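You operate a simulated robot arm through the tools that you are given. There is no shell and no other tool. Be economical: measure what you need, move in short steps, check, and stop when the job is done.

Carry out the task below with a simulated robot arm. There is one attempt and no reset: what you move stays moved.

JOB
Shut the grey dish in the bits drawer, then wax the patch where it stood.
Fine: white pad back, lid on the wax tin. Where these are worked on the way, their far stop is far enough and under half their travel is too little: bits drawer. A coat counts when it lies all over at full strength: go over it till it gets no stronger.

It is judged by the outcome, as a careful person would: the job done as asked, and still so three seconds after it is handed in. It fails if anything else is knocked over, pushed out of place, dropped, spilled or broken. Lids that push on must go on centred and level and be pressed home; caps that screw on are set level and turned clockwise until they are tight.

ROBOT AND FRAMES
A 6-joint arm with a two-finger parallel gripper, fixed in place. Base frame: the origin is at the foot of the arm, x ahead of it, y to its left, z up. Lengths are in mm, angles in rad, forces in N, time in s.
Its first joint turns from -1.152 to 1.152 rad. Payload 2.45 kg.
Tool frame: the origin (TCP) lies between the finger pads and is the grasp point; the fingertips stand 24 mm ahead of it; z points along the fingers, y is the line along which they close. Largest opening 68 mm; finger width 17, thickness 10; the body of the gripper, 40 by 70 mm, starts 41 mm behind the TCP.
Orientation is told as [roll, pitch, yaw] about the base's x, y, z axes, in that order, counted from this pose: with the fingers straight down and closing along the base's y, the tool's x points along the base's -x, its y along +y and its z along -z.

CONTROLS
- The arm moves only by the tool servo_tool. Its argument "moves" is a list of rows, each a list of 7 numbers: the shift along the tool's x, y, z in mm, then the turn, a rotation vector about the tool's x, y, z in rad, then the gripper command, from -1 (shut) to 1 (fully open), values between in proportion. In form: [[dx, dy, dz, rx, ry, rz, claw], ...]. A call has 1 to 12 rows; each row is the pose to reach, as a shift and turn from the pose commanded when the call began, along the tool's axes at that moment. Each row takes 0.2 s and may step no farther than 50 mm and 0.15 rad from the row before; otherwise, or with a gripper value out of range, the whole call is refused. A pose out of reach is approached as far as the arm can. The call stops where the force on the tool passes 60 N (or 10 N more than at its start, if that is more) or the arm is blocked; 0.2 s more then pass. The fingers move at their own pace (about 108 mm/s each) and stop on an object; they squeeze with about 22 N. The grip force told is the motor's: it shows also when the fingers shut on nothing. Time passes only in rows, and 0.2 s behind the last, so rows that repeat a pose let the fingers close. It gives the time, the measured TCP pose, the force on the tool (base axes), the opening and the grip force at its end, in the units of the frame above (readings bear some noise), with the torque about the TCP (base axes, N m) and any sound that the robot's microphone picked up.
- Cameras (640 x 400 px; columns grow to the right, rows downward): "scene" is fixed at [153.5, 418.2, 1437.5]; the picture's right is [-0.83, -0.55, 0.00], its down [-0.44, 0.66, -0.61] and it looks along [0.34, -0.51, -0.79] (base axes); focal length 313 px, centre (320, 200). "wrist" rides on the gripper at [84, 11, -75] in the tool frame; the picture's right is [-0.13, 0.99, 0.00], its down [-0.60, -0.08, -0.79] and it looks along [-0.79, -0.10, 0.61] (tool axes); focal length 251 px, centre (320, 200). There is no depth. A picture from a camera that has moved, and an enlarged one, comes with that camera's place and axes in the base frame and with its lens.
- capture(camera): a new picture of that camera. It takes no simulated time.
- enlarge(camera, box): a new picture of the part [left, top, right, bottom] of that camera's present view, enlarged. It takes no simulated time.
- hand_in(): hands the job in; it is judged then, once.

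Go step by step. Nothing tells you positions but the pictures and the camera data: compare them with the known pose of the tool, close in by small moves and look again before you grip or let go. The budget is 120 turns and 84 pictures, counting those below and the enlarged ones. Unless the task says otherwise, let go and move clear before handing in, and close with one line.

The tools are called after ">>>" as name(argument=value, ...) on one line, values as JSON. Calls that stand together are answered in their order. servo_tool: Moves the arm, as the interface text tells. Its arguments: {"type":"object","properties":{"moves":{"type":"array"}},"required":["moves"]} The other tools are called the same way: capture (camera) takes a picture; enlarge (camera, box) takes an enlarged picture of a part of a camera's view; hand_in () hands the job in.

At the start:

```text
clock: 0.0
ee_pos: [477.4, 28.5, 882.5]
orientation: [-0.001, 0.001, -0.001]
contact_force: [-0.8, 0.2, 0.5]
torque: [-0.01, 0.04, -0.02]
grip_width: 67.9
gripper_force: 0.1
```

scene: 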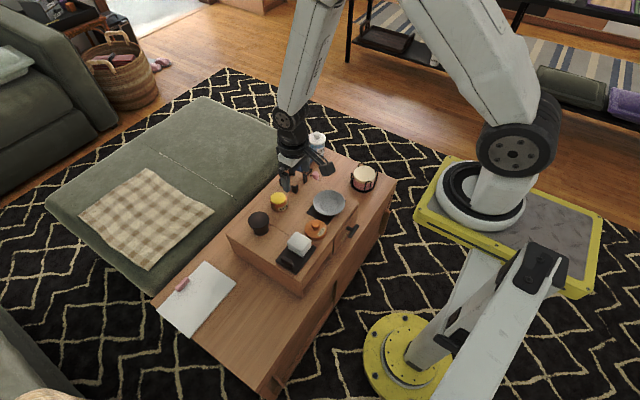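
wrist: 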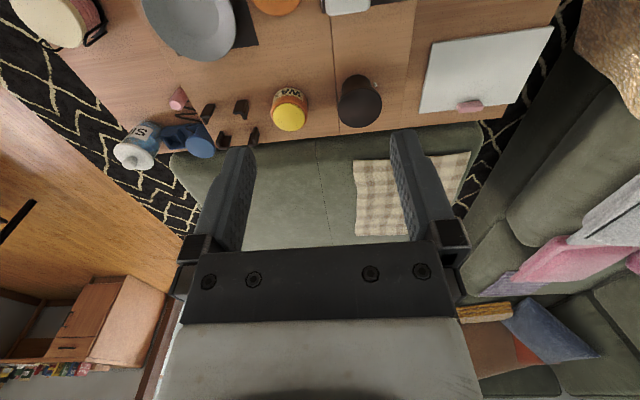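

I see a low cabinet with a raised box holding a grey dish on a dark patch, a wax tin, a white pad on a dark holder and an orange-lidded thing. I take closer looks first.

>>> enlarge(camera="scene", box=[220, 130, 400, 300])

>>> enlarge(camera="wrist", box=[80, 0, 560, 180])

```text
2.35 times, centred on (310, 215) of scene
camera zoom: at [153.5, 418.2, 1437.5], right [-0.83, -0.55, 0.0], down [-0.44, 0.66, -0.61], along [0.34, -0.51, -0.79], focal length 736 px, centre (344, 165)
```

zoom: 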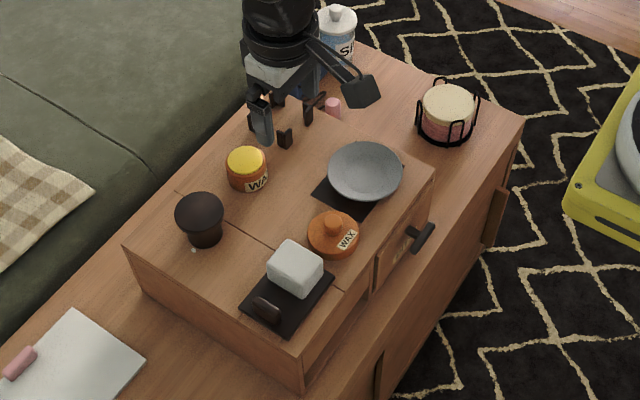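

```text
1.33 times, centred on (320, 90) of wrist
camera zoom: at [394.4, 39.0, 959.0], right [0.13, 0.99, 0.0], down [0.6, -0.08, 0.79], along [0.79, -0.1, -0.61], focal length 335 px, centre (320, 347)
```

zoom: 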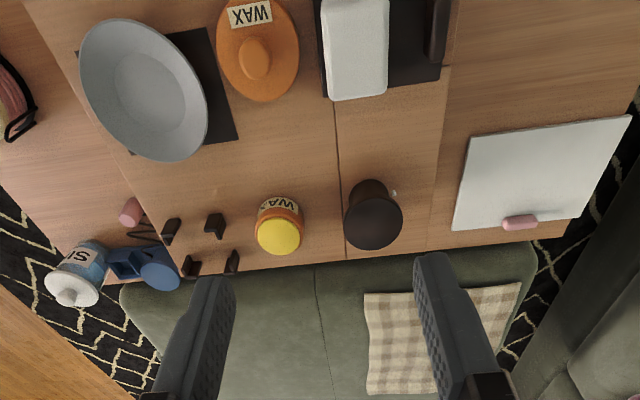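

The dish sits on a dark patch of the raised case; its drawer handle faces the robot. I enlarge the drawer face and the case's items, then back off for a wrist view.

>>> enlarge(camera="scene", box=[290, 180, 370, 240])

>>> servo_tool(moves=[[40, 0, 0, 0, 0, 0, 1], [80, 0, 0, 0, 0, 0, 1], [120, 0, 0, 0, 0, 0, 1], [160, 0, 0, 0, 0, 0, 1], [200, 0, 0, 0, 0, 0, 1]])

>>> capture(camera="wrist")

```text
6.67 times, centred on (330, 210) of scene
camera zoom: at [153.5, 418.2, 1437.5], right [-0.83, -0.55, 0.0], down [-0.44, 0.66, -0.61], along [0.34, -0.51, -0.79], focal length 2085 px, centre (253, 133)
```

zoom: 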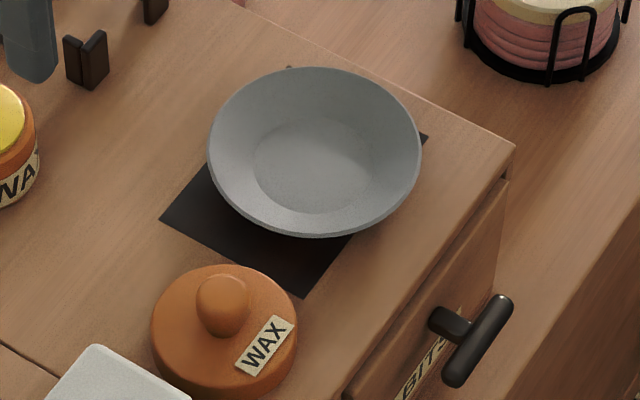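

```text
clock: 1.2
ee_pos: [317.3, 35.6, 857.9]
orientation: [0.0, 0.003, -0.002]
contact_force: [0.3, -0.1, 0.2]
torque: [0.0, 0.03, -0.01]
grip_width: 67.8
gripper_force: 0.0
out of reach, approached as far as the arm can: row 4, 5
```

```text
78 pictures are left
camera wrist: at [234.2, 46.7, 933.9], right [0.13, 0.99, 0.0], down [0.6, -0.08, 0.79], along [0.79, -0.1, -0.61], focal length 251 px, centre (320, 200)
```

wrist: 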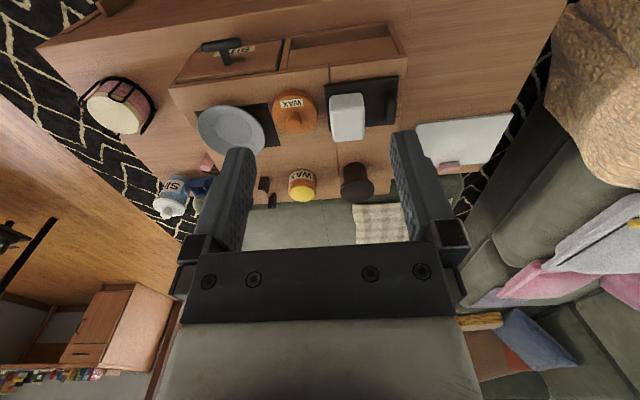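

Case top is at about z≈590, the handle near (372,-118,528) and the dish near (472,-126,600). I move in for a closer look at the drawer front.

>>> servo_tool(moves=[[0, -30, 35, 0, 0, 0, 1], [0, -60, 70, 0, 0, 0, 1], [0, -90, 105, 0, 0, 0, 1], [0, -120, 140, 0, 0, 0, 1], [0, -135, 170, 0, 0, 0, 1]])

>>> capture(camera="wrist")

```text
clock: 2.4
ee_pos: [323.5, -100.3, 686.0]
orientation: [0.001, 0.002, 0.002]
contact_force: [-1.2, -0.7, -0.1]
torque: [0.02, 0.04, 0.0]
grip_width: 68.1
gripper_force: 0.1
```

```text
77 pictures are left
camera wrist: at [239.7, -89.1, 762.6], right [0.13, 0.99, 0.0], down [0.6, -0.08, 0.79], along [0.79, -0.1, -0.61], focal length 251 px, centre (320, 200)
```

wrist: 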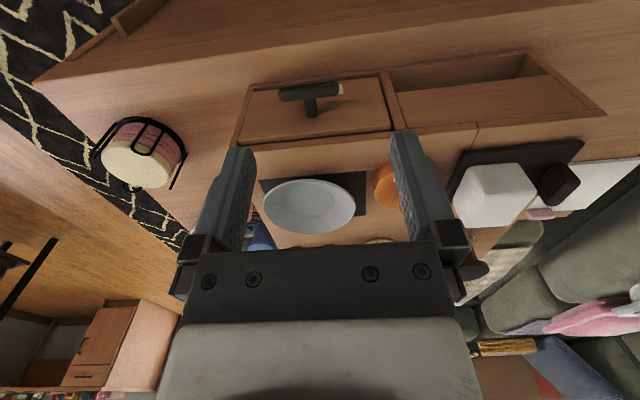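

The handle bar is about 60 mm long, near (370,-115,528). I enlarge it and the case top.

>>> enlarge(camera="wrist", box=[230, 65, 420, 185])

>>> enlarge(camera="wrist", box=[360, 40, 620, 200])

>>> enlarge(camera="scene", box=[235, 170, 395, 290])

```text
3.33 times, centred on (325, 125) of wrist
camera zoom: at [239.7, -89.1, 762.6], right [0.13, 0.99, 0.0], down [0.6, -0.08, 0.79], along [0.79, -0.1, -0.61], focal length 838 px, centre (303, 450)
```

zoom: 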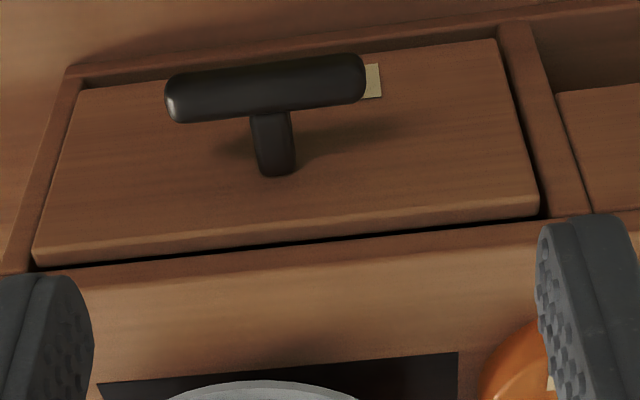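

```text
2.46 times, centred on (490, 120) of wrist
camera zoom: at [239.7, -89.1, 762.6], right [0.13, 0.99, 0.0], down [0.6, -0.08, 0.79], along [0.79, -0.1, -0.61], focal length 619 px, centre (-98, 397)
```

zoom: 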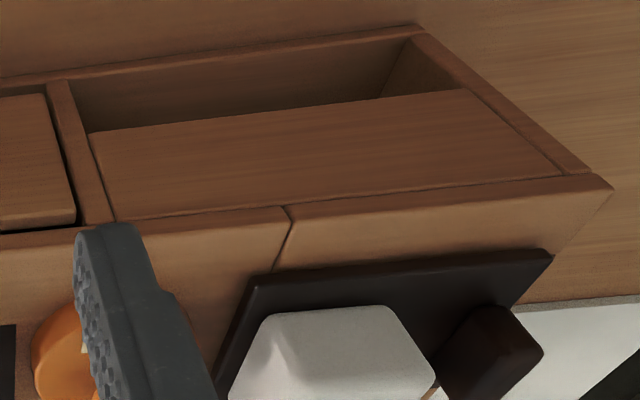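

```text
3.33 times, centred on (315, 230) of scene
camera zoom: at [153.5, 418.2, 1437.5], right [-0.83, -0.55, 0.0], down [-0.44, 0.66, -0.61], along [0.34, -0.51, -0.79], focal length 1043 px, centre (337, 100)
```

zoom: 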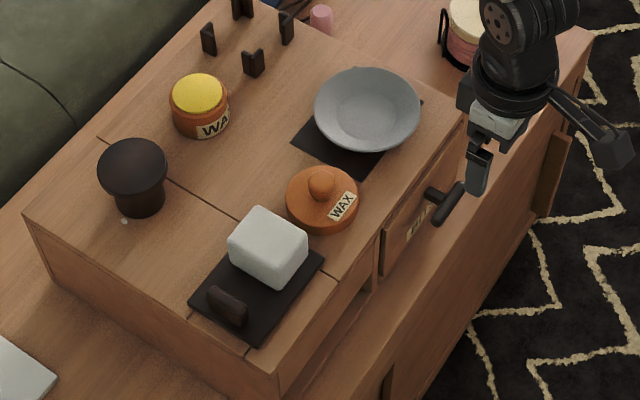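

The case front is at x≈398, its top at z≈575. The T-handle's bar leaves about 22 mm behind it, so I'll grip one half of the bar from above, and turn the tool a quarter first.

>>> servo_tool(moves=[[5, 0, 10, 0, 0, -0.145, 0], [10, 0, 20, 0, 0, -0.29, 0], [15, 0, 30, 0, 0, -0.435, 0], [20, 0, 40, 0, 0, -0.58, 0], [20, 0, 50, 0, 0, -0.725, 0], [20, 0, 60, 0, 0, -0.87, 0], [20, 0, 70, 0, 0, -1.015, 0], [20, 0, 80, 0, 0, -1.16, 0], [20, 0, 90, 0, 0, -1.305, 0], [20, 0, 95, 0, 0, -1.45, 0], [20, 0, 100, 0, 0, -1.5708, 0]])

>>> capture(camera="wrist")

>>> capture(camera="scene")

```text
clock: 4.8
ee_pos: [302.8, -98.5, 587.1]
orientation: [0.0, 0.001, 1.574]
contact_force: [-0.3, 0.0, 0.2]
torque: [-0.01, 0.02, -0.01]
grip_width: 33.8
gripper_force: 0.1
```

```text
73 pictures are left
camera wrist: at [292.8, -183.4, 663.1], right [-0.99, 0.13, 0.0], down [0.08, 0.6, 0.79], along [0.1, 0.79, -0.61], focal length 251 px, centre (320, 200)
```

wrist: 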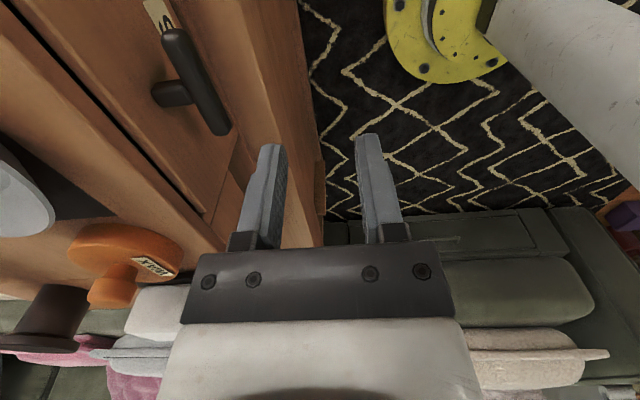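

```text
72 pictures are left
```

scene: 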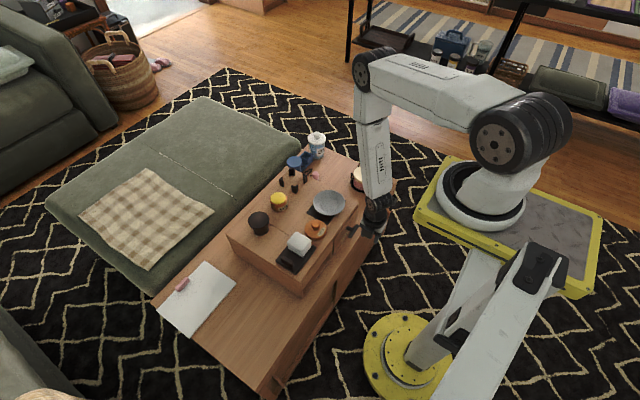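

The handle bar is confirmed at x≈369, from y≈-145 to -90, z≈528. I go above its near half, narrow the fingers and lower.

>>> servo_tool(moves=[[0, -33, 0, 0, 0, 0, -0.24], [0, -66, 0, 0, 0, 0, -0.24], [0, -66, 15, 0, 0, 0, -0.24], [0, -66, 30, 0, 0, 0, -0.24], [0, -66, 42, 0, 0, 0, -0.24]])

>>> capture(camera="wrist")

```text
clock: 5.9
ee_pos: [372.6, -99.8, 555.5]
orientation: [-0.001, 0.001, 1.575]
contact_force: [-8.7, 1.2, 34.0]
torque: [-0.03, -0.75, 0.04]
grip_width: 22.0
gripper_force: 0.0
stopped in row 5: the force on the tool passed its limit (the readings are from after the stop); the commanded pose is now the measured one
```

```text
71 pictures are left
camera wrist: at [362.7, -184.5, 632.2], right [-0.99, 0.13, 0.0], down [0.08, 0.6, 0.79], along [0.1, 0.79, -0.61], focal length 251 px, centre (320, 200)
```

wrist: 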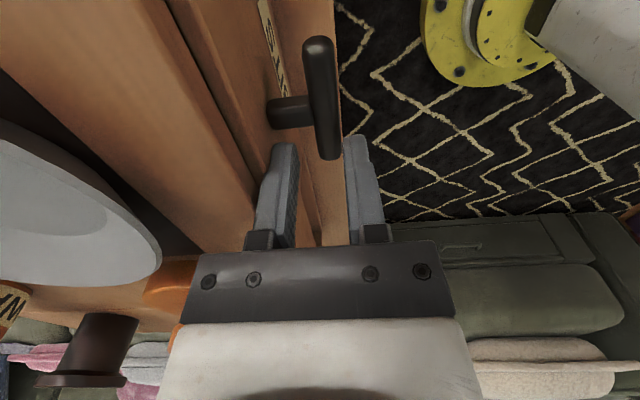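

Something met the tool at about 34 N before the bar was between the fingers. I look closer.

>>> enlarge(camera="wrist", box=[180, 60, 420, 260])

>>> enlarge(camera="scene", box=[300, 180, 400, 260])

```text
2.00 times, centred on (300, 160) of wrist
camera zoom: at [362.7, -184.5, 632.2], right [-0.99, 0.13, 0.0], down [0.08, 0.6, 0.79], along [0.1, 0.79, -0.61], focal length 503 px, centre (360, 280)
```

zoom: 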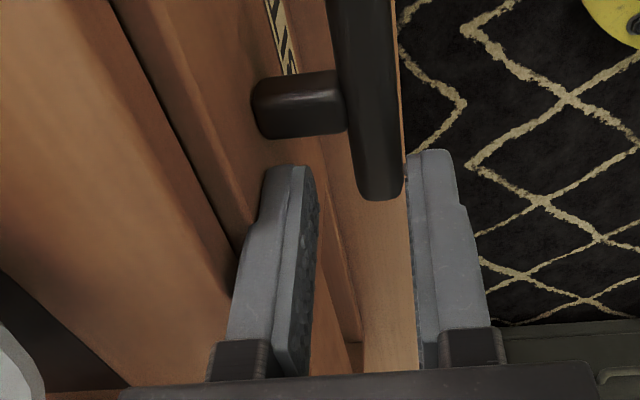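

```text
5.00 times, centred on (350, 220) of scene
camera zoom: at [152.9, 418.4, 1437.5], right [-0.83, -0.55, 0.0], down [-0.44, 0.66, -0.61], along [0.34, -0.51, -0.79], focal length 1564 px, centre (170, 100)
```

zoom: 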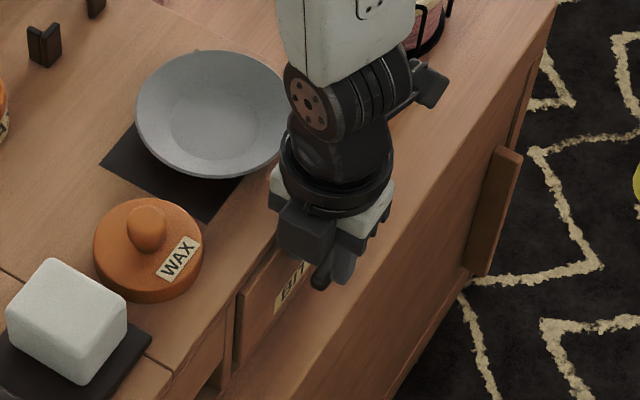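

The finger's wider root touches the case edge. I rise, lean the tool 0.15 rad away from the case, shift 6 mm back, and lower with a smaller opening.

>>> servo_tool(moves=[[0, 0, -15, 0, 0, 0, -0.24], [0, 5.6, -25, 0.08, 0, 0, -0.38], [0, 5.6, -25, 0.15, 0, 0, -0.38], [0, 5.6, -12, 0.15, 0, 0, -0.38], [0, 5.6, 0, 0.15, 0, 0, -0.38], [0, 5.6, 8, 0.15, 0, 0, -0.38], [0, 5.6, 14, 0.15, 0, 0, -0.38]])

>>> enlarge(camera="wrist", box=[180, 60, 420, 260])

```text
clock: 7.5
ee_pos: [367.2, -100.6, 541.6]
orientation: [-0.153, 0.0, 1.574]
contact_force: [0.2, 0.6, 0.1]
torque: [-0.03, -0.01, -0.01]
grip_width: 20.9
gripper_force: 0.1
```

```text
2.00 times, centred on (300, 160) of wrist
camera zoom: at [345.9, -185.3, 615.4], right [-0.98, 0.13, -0.15], down [-0.04, 0.6, 0.8], along [0.19, 0.79, -0.59], focal length 503 px, centre (360, 280)
```

zoom: 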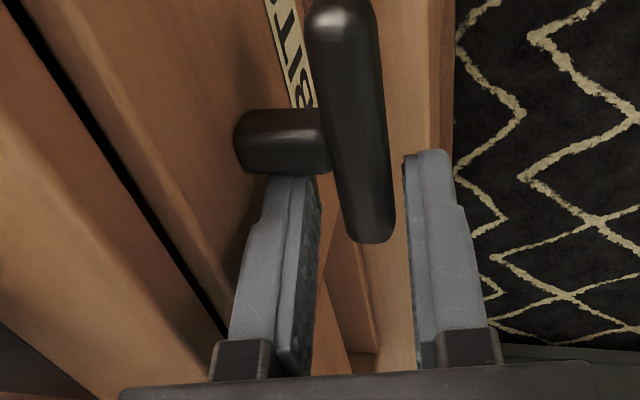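

The bar is between the fingers without contact. I close on it and start a pull toward -x.

>>> servo_tool(moves=[[0, 0, 0, 0, 0, 0, -1], [0, 0, 0, 0, 0, 0, -1], [0, 5, -0.7, 0, 0, 0, -1], [0, 10, -1.5, 0, 0, 0, -1], [0, 20, -3, 0, 0, 0, -1], [0, 30, -4.5, 0, 0, 0, -1]])

>>> capture(camera="wrist")

```text
clock: 8.9
ee_pos: [336.5, -100.3, 542.0]
orientation: [-0.152, 0.0, 1.574]
contact_force: [1.0, 2.7, -0.1]
torque: [0.04, 0.25, -0.38]
grip_width: 14.2
gripper_force: 22.0
```

```text
67 pictures are left
camera wrist: at [315.1, -185.0, 615.2], right [-0.98, 0.13, -0.15], down [-0.04, 0.6, 0.8], along [0.19, 0.79, -0.59], focal length 251 px, centre (320, 200)
```

wrist: 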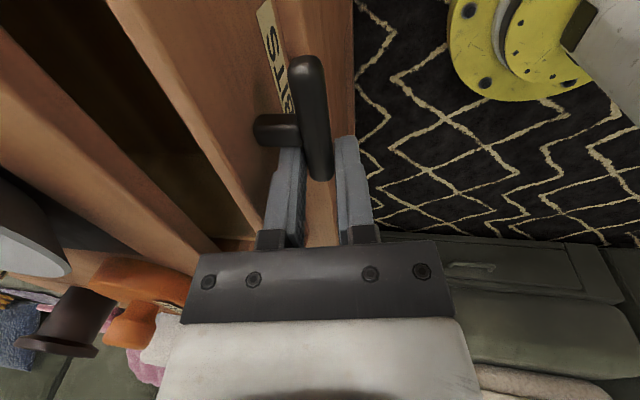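

The drawer slides freely. I pull on toward its far stop.

>>> servo_tool(moves=[[0, 15, -2.2, 0, 0, 0, -1], [0, 30, -4.5, 0, 0, 0, -1], [0, 45, -6.7, 0, 0, 0, -1], [0, 60, -9, 0, 0, 0, -1], [0, 75, -11.2, 0, 0, 0, -1], [0, 90, -13.5, 0, 0, 0, -1]])

>>> capture(camera="scene")

>>> capture(camera="wrist")

```text
clock: 10.3
ee_pos: [246.6, -101.2, 537.9]
orientation: [-0.152, 0.001, 1.573]
contact_force: [0.3, 0.5, 18.7]
torque: [0.09, 0.18, -0.38]
grip_width: 14.3
gripper_force: 21.4
```

```text
66 pictures are left
```

scene: 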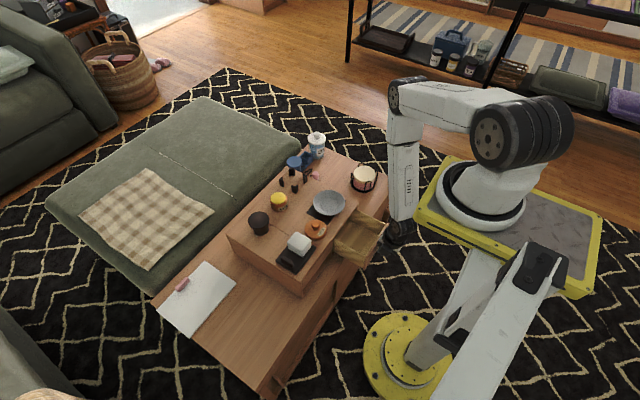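

```text
65 pictures are left
camera wrist: at [224.7, -185.4, 613.1], right [-0.98, 0.13, -0.15], down [-0.05, 0.61, 0.79], along [0.19, 0.79, -0.59], focal length 251 px, centre (320, 200)
```

wrist: 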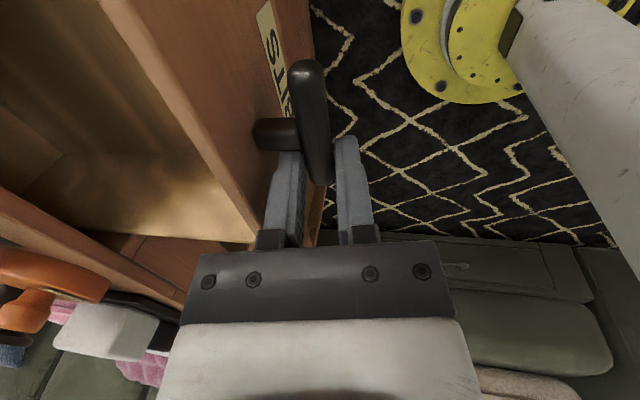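

The drawer is out about 120 mm. I continue gently to see whether there's a stop.

>>> servo_tool(moves=[[0, 8, -4, 0, 0, 0, -1], [0, 16, -6, 0, 0, 0, -1], [0, 24, -7.2, 0, 0, 0, -1], [0, 32, -8.5, 0, 0, 0, -1], [0, 40, -10, 0, 0, 0, -1]])

```text
clock: 11.5
ee_pos: [205.6, -100.4, 545.1]
orientation: [-0.151, 0.001, 1.575]
contact_force: [10.1, 1.8, -0.4]
torque: [0.03, 0.12, -0.41]
grip_width: 14.3
gripper_force: 21.7
```

>>> enlarge(camera="scene", box=[280, 160, 440, 280])

>>> capture(camera="wrist")

```text
3.33 times, centred on (360, 220) of scene
camera zoom: at [153.8, 418.2, 1437.4], right [-0.83, -0.55, 0.0], down [-0.44, 0.66, -0.61], along [0.34, -0.51, -0.79], focal length 1043 px, centre (187, 133)
```

zoom: 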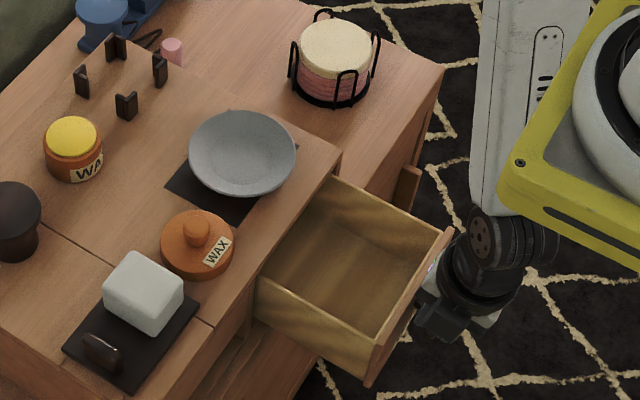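

```text
63 pictures are left
camera wrist: at [185.2, -185.4, 618.6], right [-0.98, 0.13, -0.15], down [-0.04, 0.6, 0.8], along [0.19, 0.79, -0.59], focal length 251 px, centre (320, 200)
```

wrist: 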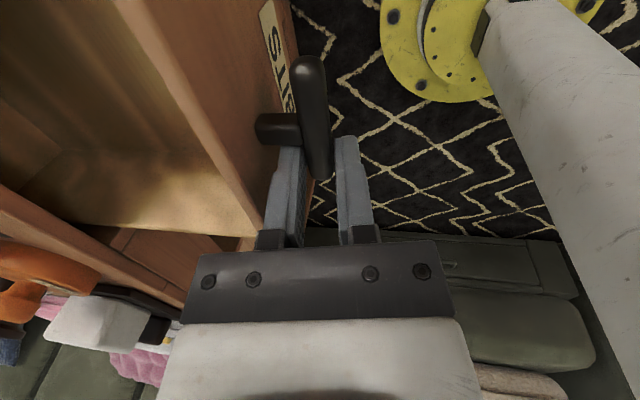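

The drawer has opened ~160 mm and offers ample room for the dish. I release, rise, straighten the tool and move over toward the dish.

>>> servo_tool(moves=[[0, 0, 0, 0, 0, 0, -0.38], [0, 0, 0, 0, 0, 0, -0.38], [0, 0, -15, 0, 0, 0, -0.38], [0, 0, -40, 0, 0, 0, -0.38], [0, 0, -85, -0.1, 0, 0, -0.3], [0, -20, -125, -0.15, 0, 0, -0.3], [0, -65, -130, -0.15, 0, 0, -0.3], [0, -110, -125, -0.15, 0, 0, -0.3], [0, -155, -120, -0.15, 0, 0, -0.3]])

>>> capture(camera="wrist")

```text
clock: 13.5
ee_pos: [338.5, -101.1, 685.6]
orientation: [-0.002, 0.001, 1.572]
contact_force: [0.2, -0.1, 0.3]
torque: [-0.02, 0.0, -0.01]
grip_width: 23.9
gripper_force: 0.0
```

```text
62 pictures are left
camera wrist: at [328.5, -184.5, 761.5], right [-0.99, 0.13, 0.0], down [0.08, 0.6, 0.79], along [0.1, 0.79, -0.61], focal length 251 px, centre (320, 200)
```

wrist: 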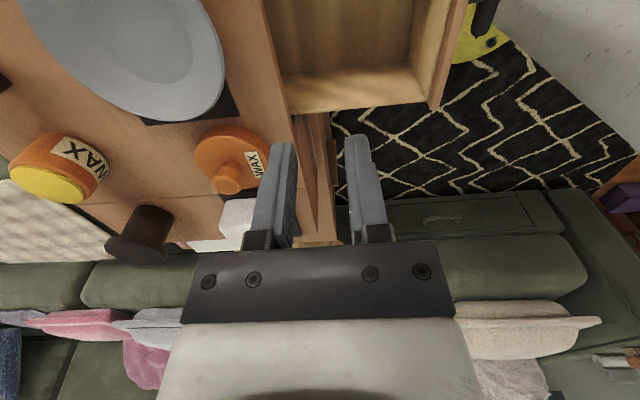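

I shift to the dish's -y side for a low look at its profile.

>>> servo_tool(moves=[[35, -30, 0, 0, 0, 0, -0.3], [70, -60, 10, 0, 0, 0, -0.3], [100, -85, 20, 0, 0, 0, -0.3]])

>>> capture(camera="wrist")

```text
clock: 14.3
ee_pos: [422.2, -200.7, 665.4]
orientation: [-0.001, -0.001, 1.574]
contact_force: [0.2, 0.0, -0.7]
torque: [0.0, 0.04, 0.01]
grip_width: 23.8
gripper_force: 0.0
```

```text
61 pictures are left
camera wrist: at [412.3, -285.1, 741.4], right [-0.99, 0.13, 0.0], down [0.08, 0.6, 0.79], along [0.1, 0.79, -0.61], focal length 251 px, centre (320, 200)
```

wrist: 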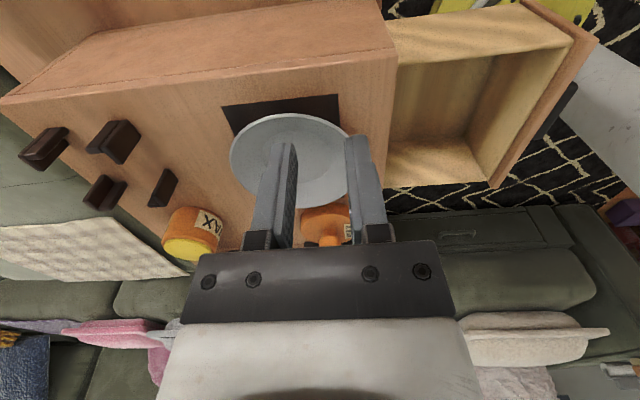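

I enlarge this view to resolve edges properly.

>>> enlarge(camera="wrist", box=[180, 0, 420, 200])

>>> enlarge(camera="scene", box=[270, 150, 410, 270])

```text
2.00 times, centred on (300, 100) of wrist
camera zoom: at [412.3, -285.1, 741.4], right [-0.99, 0.13, 0.0], down [0.08, 0.6, 0.79], along [0.1, 0.79, -0.61], focal length 503 px, centre (360, 400)
```

zoom: 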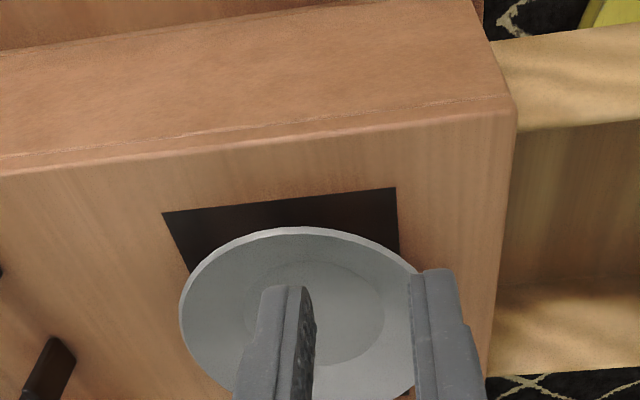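

```text
3.33 times, centred on (340, 210) of scene
camera zoom: at [153.5, 418.3, 1437.5], right [-0.83, -0.55, 0.0], down [-0.44, 0.66, -0.61], along [0.34, -0.51, -0.79], focal length 1043 px, centre (253, 167)
```

zoom: 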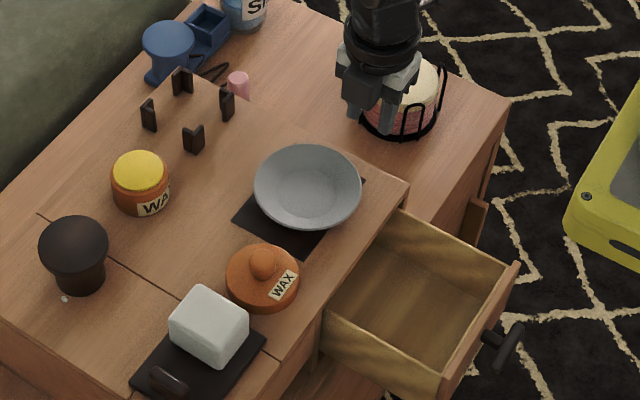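

Comparing scene views, the last part of the pull dragged the whole case about 26 mm toward the robot (drawer at its stop). I'll push it back home when closing the drawer; now I line up over the dish's near rim.

>>> servo_tool(moves=[[-30, 9, 0, 0, 0, 0, -0.2], [-62, 18, 10, 0, 0, 0, -0.2], [-62, 18, 35, 0, 0, 0, -0.2]])

>>> capture(camera="wrist")

```text
clock: 15.1
ee_pos: [408.3, -137.7, 631.6]
orientation: [-0.002, 0.001, 1.574]
contact_force: [0.0, -0.4, -0.2]
torque: [0.0, 0.04, -0.01]
grip_width: 27.4
gripper_force: 0.1
```

```text
58 pictures are left
camera wrist: at [397.7, -221.6, 706.4], right [-0.99, 0.13, 0.0], down [0.07, 0.6, 0.79], along [0.1, 0.79, -0.61], focal length 251 px, centre (320, 200)
```

wrist: 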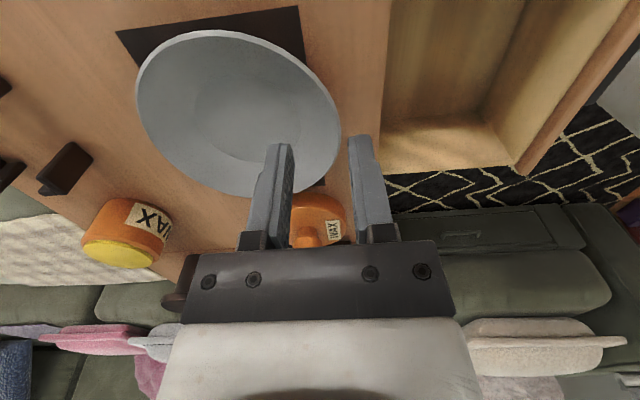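

The dish's near rim is about x≈399, y≈-143. I lower there to straddle the rim and look.

>>> servo_tool(moves=[[5, 8, 5, 0, 0, 0, -0.3], [5, 8, 15, 0, 0, 0, -0.4], [5, 8, 22, 0, 0, 0, -0.4]])

>>> enlarge(camera="wrist", box=[140, 20, 440, 250])

>>> enlarge(camera="scene", box=[290, 160, 390, 240])

```text
clock: 15.9
ee_pos: [399.3, -143.3, 610.2]
orientation: [-0.002, -0.001, 1.574]
contact_force: [-0.8, -0.1, 1.0]
torque: [-0.01, 0.01, -0.01]
grip_width: 20.4
gripper_force: 0.2
```

```text
1.74 times, centred on (290, 135) of wrist
camera zoom: at [389.1, -228.1, 686.0], right [-0.99, 0.13, 0.0], down [0.07, 0.6, 0.79], along [0.1, 0.79, -0.61], focal length 437 px, centre (372, 313)
```

zoom: 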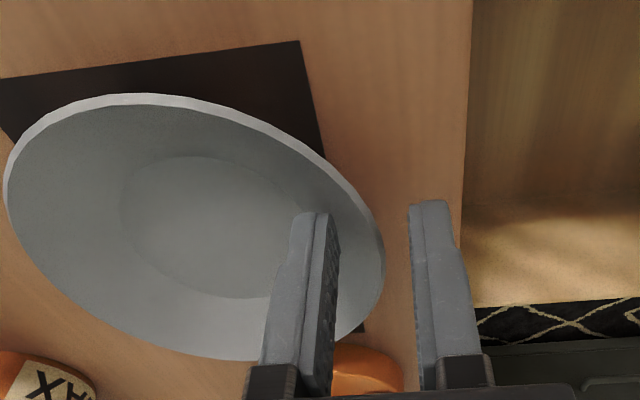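

```text
5.00 times, centred on (340, 200) of scene
camera zoom: at [153.5, 418.2, 1437.5], right [-0.83, -0.55, 0.0], down [-0.44, 0.66, -0.61], along [0.34, -0.51, -0.79], focal length 1564 px, centre (220, 200)
```

zoom: 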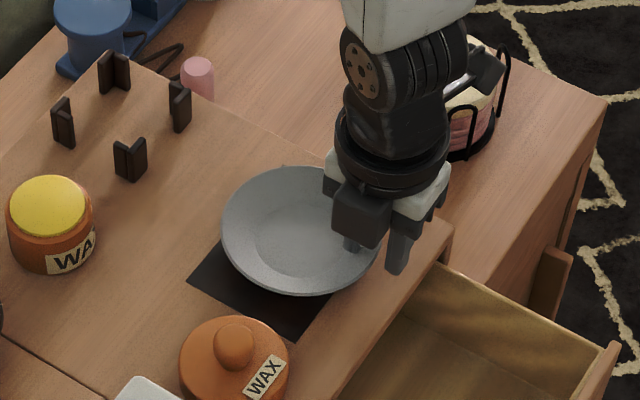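

The rim is between the fingers. I lower a further 9 mm and watch force.

>>> servo_tool(moves=[[0, 0, 3, 0, 0, 0, -0.4], [0, 0, 6, 0, 0, 0, -0.4], [0, 0, 9, 0, 0, 0, -0.4]])

>>> enlarge(camera="wrist", box=[140, 20, 440, 250])

```text
clock: 16.7
ee_pos: [399.6, -143.4, 602.1]
orientation: [-0.004, 0.001, 1.575]
contact_force: [0.1, 3.1, 14.9]
torque: [0.05, -0.27, 0.04]
grip_width: 19.6
gripper_force: 0.1
```

```text
1.74 times, centred on (290, 135) of wrist
camera zoom: at [390.1, -228.3, 677.5], right [-0.99, 0.13, 0.0], down [0.07, 0.6, 0.79], along [0.1, 0.79, -0.61], focal length 437 px, centre (372, 313)
```

zoom: 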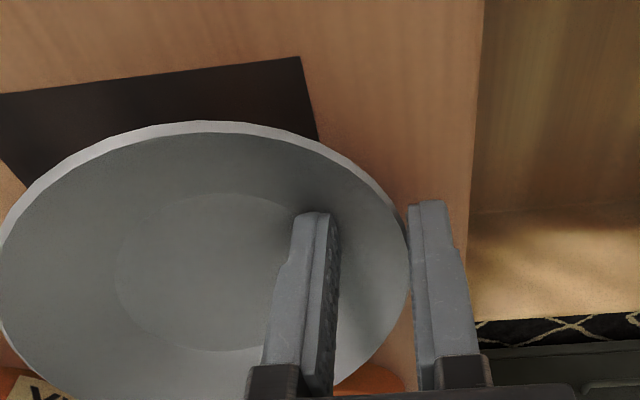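

The inner finger rests on the dish's wall. I ease up 2 mm and close on the rim.

>>> servo_tool(moves=[[0, 0, -2.5, 0, 0, 0, -0.4], [0, 0, -2.5, 0, 0, 0, -0.7], [0, 0, -2.5, 0, 0, 0, -1], [0, 0, -2.5, 0, 0, 0, -1], [0, 0, -2.5, 0, 0, 0, -1]])

>>> enlarge(camera="wrist", box=[140, 20, 440, 250])

```text
clock: 17.9
ee_pos: [399.3, -142.8, 604.4]
orientation: [-0.003, -0.001, 1.576]
contact_force: [-3.8, 1.5, 20.8]
torque: [0.12, -0.24, 0.07]
grip_width: 12.5
gripper_force: 21.8
```

```text
1.74 times, centred on (290, 135) of wrist
camera zoom: at [389.7, -227.7, 680.0], right [-0.99, 0.13, 0.0], down [0.07, 0.6, 0.79], along [0.1, 0.79, -0.61], focal length 437 px, centre (372, 313)
```

zoom: 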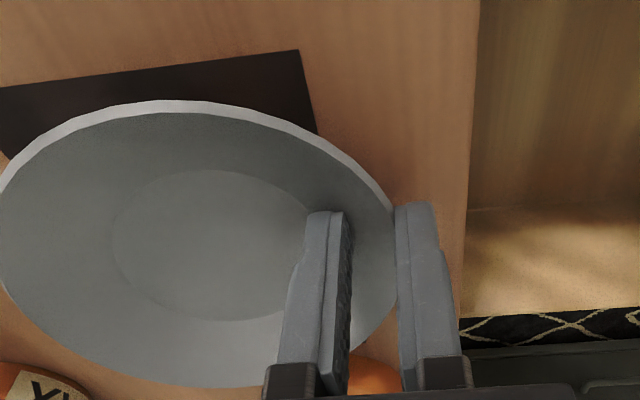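

It is gripped at 12.5 mm. I lift a little to test.

>>> servo_tool(moves=[[0, 0, -4, 0, 0, 0, -1], [0, 0, -8, 0, 0, 0, -1], [0, 0, -14, 0, 0, 0, -1]])

>>> capture(camera="wrist")

```text
clock: 18.7
ee_pos: [399.8, -141.4, 616.9]
orientation: [-0.004, -0.001, 1.574]
contact_force: [-0.5, -1.0, 1.9]
torque: [-0.1, -0.16, -0.09]
grip_width: 7.6
gripper_force: 22.0
```

```text
53 pictures are left
camera wrist: at [389.4, -227.0, 693.0], right [-0.99, 0.13, 0.0], down [0.07, 0.6, 0.79], along [0.1, 0.79, -0.61], focal length 251 px, centre (320, 200)
```

wrist: 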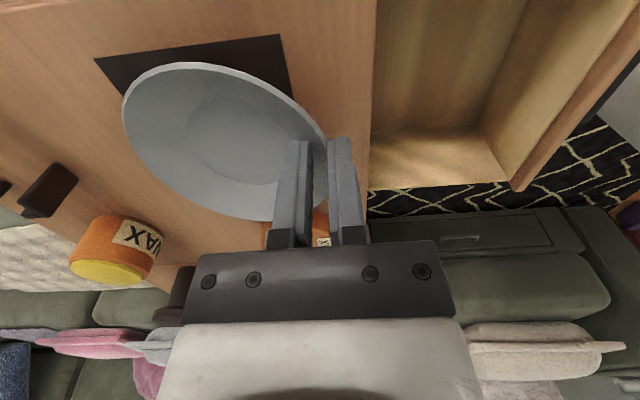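

The grip slid to the rim edge (7.6 mm) but still holds. I lift a bit more to see whether it carries.

>>> servo_tool(moves=[[0, 0, -3, 0, 0, 0, -1], [0, 0, -6, 0, 0, 0, -1], [0, 0, -9, 0, 0, 0, -1]])

>>> enlarge(camera="wrist", box=[80, 20, 440, 270])

>>> enlarge(camera="scene", box=[290, 160, 390, 240])

```text
clock: 19.5
ee_pos: [400.7, -143.0, 625.8]
orientation: [-0.002, 0.001, 1.572]
contact_force: [0.1, 1.2, 1.3]
torque: [0.0, -0.15, 0.06]
grip_width: 6.1
gripper_force: 21.7
```

```text
1.60 times, centred on (260, 145) of wrist
camera zoom: at [389.4, -227.4, 702.2], right [-0.99, 0.13, 0.0], down [0.07, 0.6, 0.79], along [0.1, 0.79, -0.61], focal length 402 px, centre (416, 288)
```

zoom: 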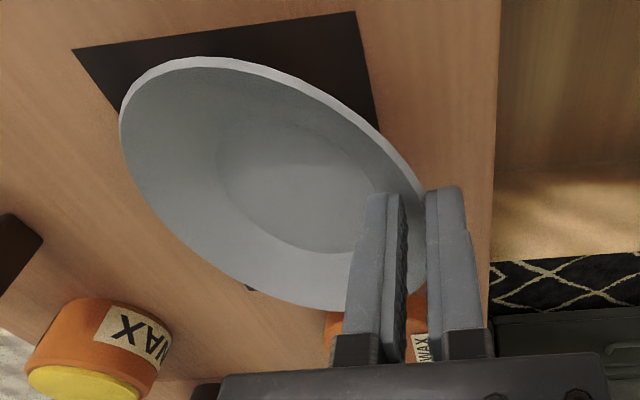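

```text
5.00 times, centred on (340, 200) of scene
camera zoom: at [153.5, 418.3, 1437.5], right [-0.83, -0.55, 0.0], down [-0.44, 0.66, -0.61], along [0.34, -0.51, -0.79], focal length 1564 px, centre (220, 200)
```

zoom: 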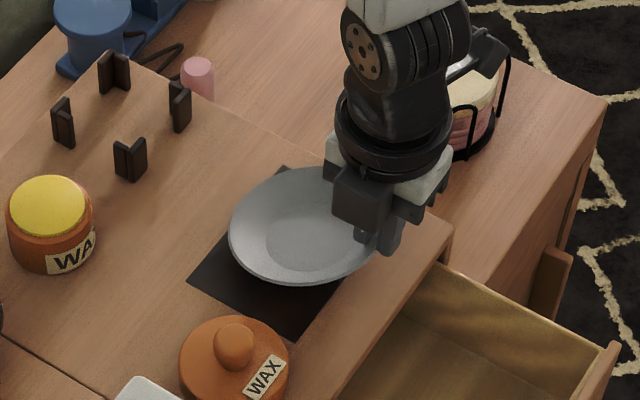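

The dish is pivoting so its wall aligns flat with the pads, and the grip is tightening to wall thickness. I lift clear slowly and check.

>>> servo_tool(moves=[[0, 0, -5, 0, 0, 0, -1], [0, 0, -10, 0, 0, 0, -1], [0, 0, -15, 0, 0, 0, -1], [0, 0, -20, 0, 0, 0, -1], [0, 0, -25, 0, 0, 0, -1], [0, 0, -30, 0, 0, 0, -1], [0, 0, -35, 0, 0, 0, -1]])

>>> enlarge(camera="wrist", box=[80, 20, 440, 270])

>>> enlarge(camera="scene", box=[290, 160, 390, 240])

```text
clock: 21.1
ee_pos: [398.4, -143.9, 664.4]
orientation: [-0.001, -0.001, 1.573]
contact_force: [-0.2, 1.2, -0.3]
torque: [0.01, -0.01, 0.04]
grip_width: 0.0
gripper_force: 22.1
```

```text
1.60 times, centred on (260, 145) of wrist
camera zoom: at [389.0, -227.5, 738.9], right [-0.99, 0.13, 0.0], down [0.07, 0.6, 0.79], along [0.1, 0.79, -0.61], focal length 402 px, centre (416, 288)
```

zoom: 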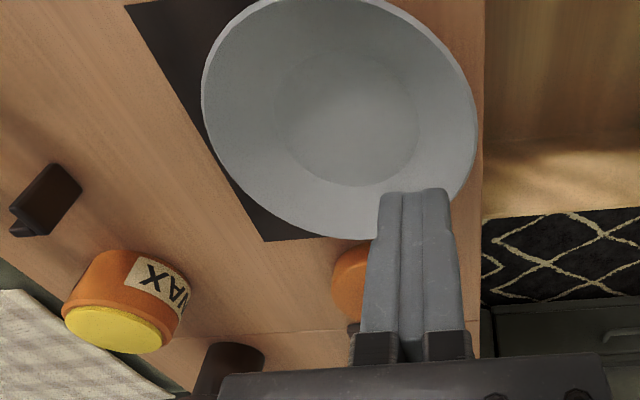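

```text
5.00 times, centred on (340, 200) of scene
camera zoom: at [153.5, 418.2, 1437.5], right [-0.83, -0.55, 0.0], down [-0.44, 0.66, -0.61], along [0.34, -0.51, -0.79], focal length 1564 px, centre (220, 200)
```

zoom: 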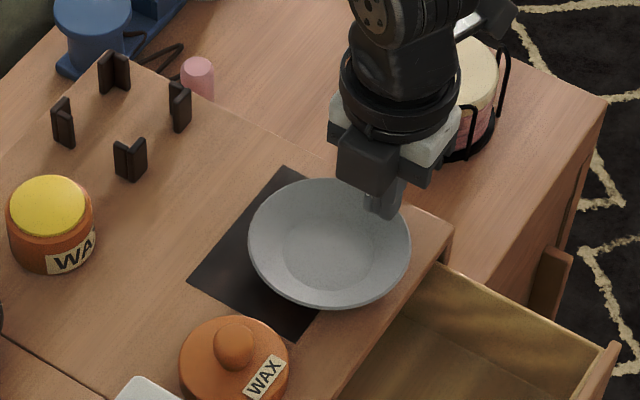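

The dish slipped off flat, unharmed, and now sits ~25 mm nearer the front edge. I'll regrip with the tool tilted ~0.65 rad so that the pads lie along the sloped wall.

>>> servo_tool(moves=[[0, 15, 0, 0.13, 0, 0, -0.5], [-1, 30, 0, 0.26, 0, 0, -0.4], [-1, 44, 5, 0.39, 0, 0, -0.4], [-2, 44, 15, 0.52, 0, 0, -0.4], [-2, 44, 30, 0.65, 0, 0, -0.4], [-2, 44, 44, 0.65, 0, 0, -0.4]])

>>> capture(camera="wrist")

>>> enlarge(camera="scene", box=[290, 160, 390, 240])

```text
clock: 22.5
ee_pos: [356.0, -141.3, 617.6]
orientation: [-0.656, -0.001, 1.574]
contact_force: [1.4, -0.3, 0.2]
torque: [0.01, 0.01, -0.04]
grip_width: 20.3
gripper_force: 0.0
```

```text
48 pictures are left
camera wrist: at [302.9, -226.6, 670.9], right [-0.79, 0.13, -0.6], down [-0.42, 0.6, 0.68], along [0.45, 0.79, -0.42], focal length 251 px, centre (320, 200)
```

wrist: 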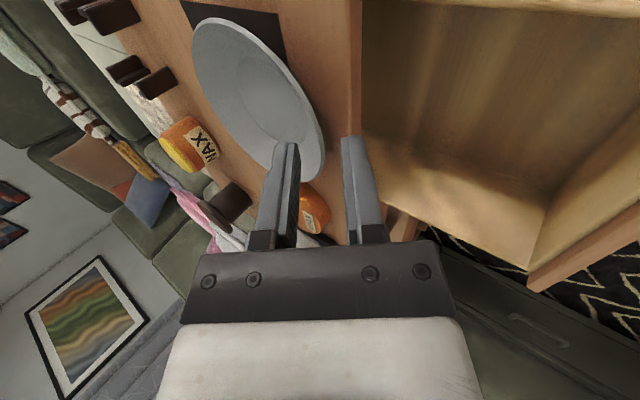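

```text
5.00 times, centred on (340, 200) of scene
camera zoom: at [153.5, 418.2, 1437.5], right [-0.83, -0.55, 0.0], down [-0.44, 0.66, -0.61], along [0.34, -0.51, -0.79], focal length 1564 px, centre (220, 200)
```

zoom: 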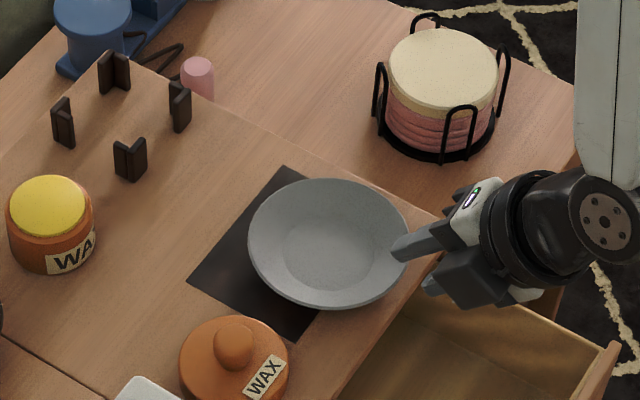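

>>> enlarge(camera="wrist", box=[170, 10, 410, 210])

```text
2.00 times, centred on (290, 110) of wrist
camera zoom: at [302.9, -226.6, 670.9], right [-0.79, 0.13, -0.6], down [-0.42, 0.6, 0.68], along [0.45, 0.79, -0.42], focal length 503 px, centre (380, 380)
```

zoom: 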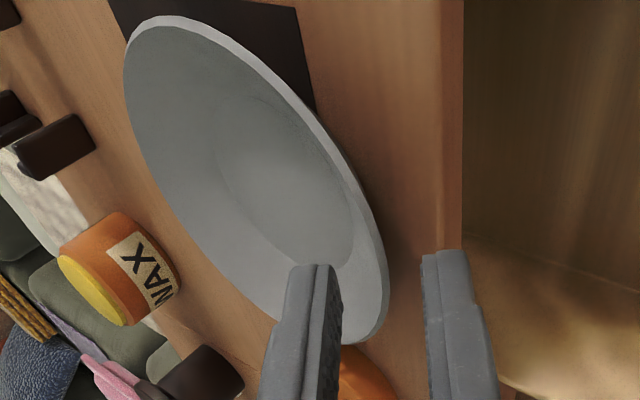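

The wall now lies parallel to the pads. I advance 19 mm along the tool with a narrower opening.

>>> servo_tool(moves=[[0, 0, 5, 0, 0, 0, -0.6], [0, 0, 10, 0, 0, 0, -0.6], [0, 0, 15, 0, 0, 0, -0.6], [0, 0, 19, 0, 0, 0, -0.6]])

>>> enlarge(camera="wrist", box=[170, 10, 410, 210])

```text
clock: 23.5
ee_pos: [366.2, -141.8, 602.6]
orientation: [-0.654, 0.001, 1.574]
contact_force: [-0.2, 0.6, -0.4]
torque: [-0.03, 0.01, 0.0]
grip_width: 13.6
gripper_force: 0.1
```

```text
2.00 times, centred on (290, 110) of wrist
camera zoom: at [313.4, -226.2, 656.0], right [-0.79, 0.13, -0.6], down [-0.42, 0.6, 0.68], along [0.45, 0.79, -0.42], focal length 503 px, centre (380, 380)
```

zoom: 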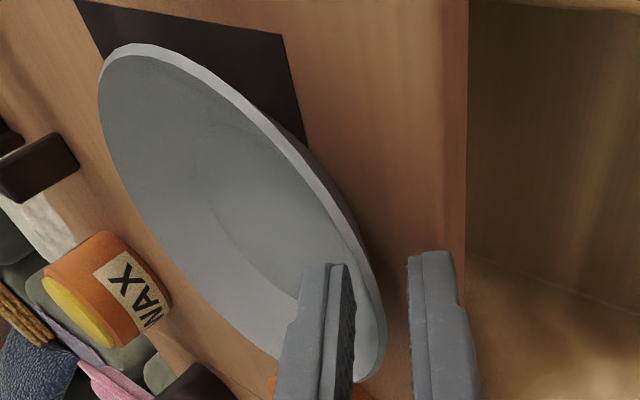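

>>> servo_tool(moves=[[0, 0, 3, 0, 0, 0, -0.6], [0, 0, 6, 0, 0, 0, -0.6]])

>>> enlarge(camera="wrist", box=[170, 10, 410, 210])

```text
clock: 24.1
ee_pos: [369.5, -141.8, 597.4]
orientation: [-0.651, 0.0, 1.57]
contact_force: [-23.6, -6.7, 38.2]
torque: [-0.46, 0.6, -0.22]
grip_width: 11.5
gripper_force: 0.0
```

```text
2.00 times, centred on (290, 110) of wrist
camera zoom: at [315.4, -225.7, 652.0], right [-0.79, 0.13, -0.6], down [-0.42, 0.6, 0.68], along [0.45, 0.79, -0.42], focal length 503 px, centre (380, 380)
```

zoom: 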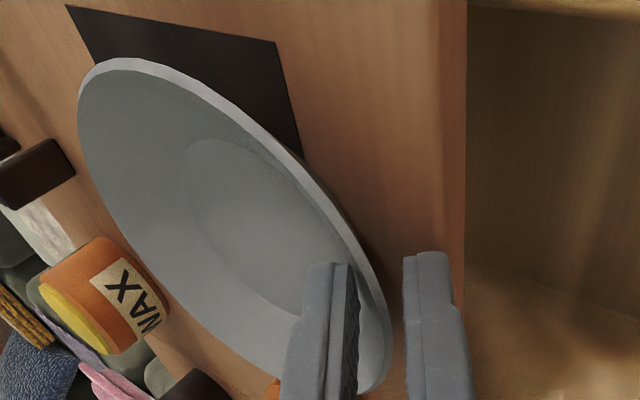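

The outer fingertip touches the case top; depth is as good as it gets. I back off 2 mm, close, and lift slightly.

>>> servo_tool(moves=[[0, 0, -2, 0, 0, 0, -0.6], [0, 0, -2, 0, 0, 0, -1], [0, 0, -2, 0, 0, 0, -1], [0, 0, -2, 0, 0, 0, -1]])

>>> enlarge(camera="wrist", box=[170, 10, 410, 210])

```text
clock: 25.1
ee_pos: [368.9, -141.9, 599.8]
orientation: [-0.656, 0.001, 1.574]
contact_force: [6.5, 3.4, 16.8]
torque: [0.22, -0.6, 0.04]
grip_width: 4.7
gripper_force: 22.1
```

```text
2.00 times, centred on (290, 110) of wrist
camera zoom: at [316.5, -225.8, 653.5], right [-0.79, 0.13, -0.6], down [-0.42, 0.6, 0.68], along [0.45, 0.79, -0.42], focal length 503 px, centre (380, 380)
```

zoom: 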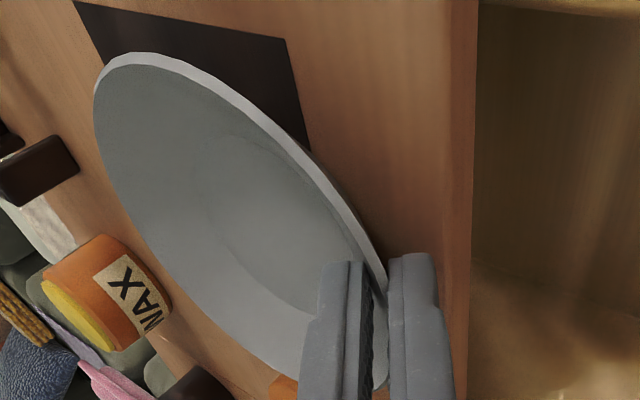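

Grip width equals the wall thickness, 4.7 mm. I lift straight up 30 mm.

>>> servo_tool(moves=[[0, -3, -4, 0, 0, 0, -1], [0, -6.1, -7.9, 0, 0, 0, -1], [0, -12.2, -15.9, 0, 0, 0, -1], [0, -18.3, -23.8, 0, 0, 0, -1], [0, -24.4, -31.7, 0, 0, 0, -1]])

>>> capture(camera="wrist")

>>> enlarge(camera="scene", box=[290, 160, 430, 270])

```text
clock: 26.3
ee_pos: [370.5, -141.2, 639.3]
orientation: [-0.654, 0.0, 1.574]
contact_force: [0.2, 0.7, -1.2]
torque: [0.02, 0.05, 0.02]
grip_width: 2.8
gripper_force: 22.3
```

```text
42 pictures are left
camera wrist: at [316.1, -225.6, 692.6], right [-0.79, 0.13, -0.6], down [-0.42, 0.6, 0.68], along [0.45, 0.79, -0.42], focal length 251 px, centre (320, 200)
```

wrist: 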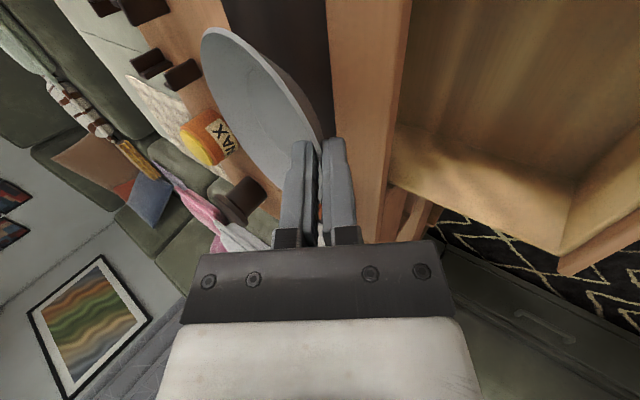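

```text
3.64 times, centred on (360, 215) of scene
camera zoom: at [153.5, 418.2, 1437.5], right [-0.83, -0.55, 0.0], down [-0.44, 0.66, -0.61], along [0.34, -0.51, -0.79], focal length 1137 px, centre (174, 146)
```

zoom: 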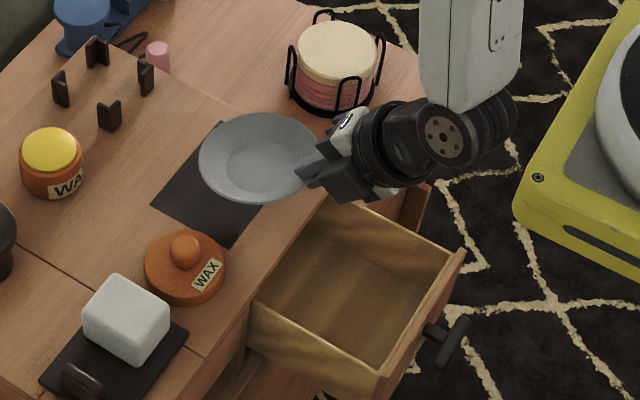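

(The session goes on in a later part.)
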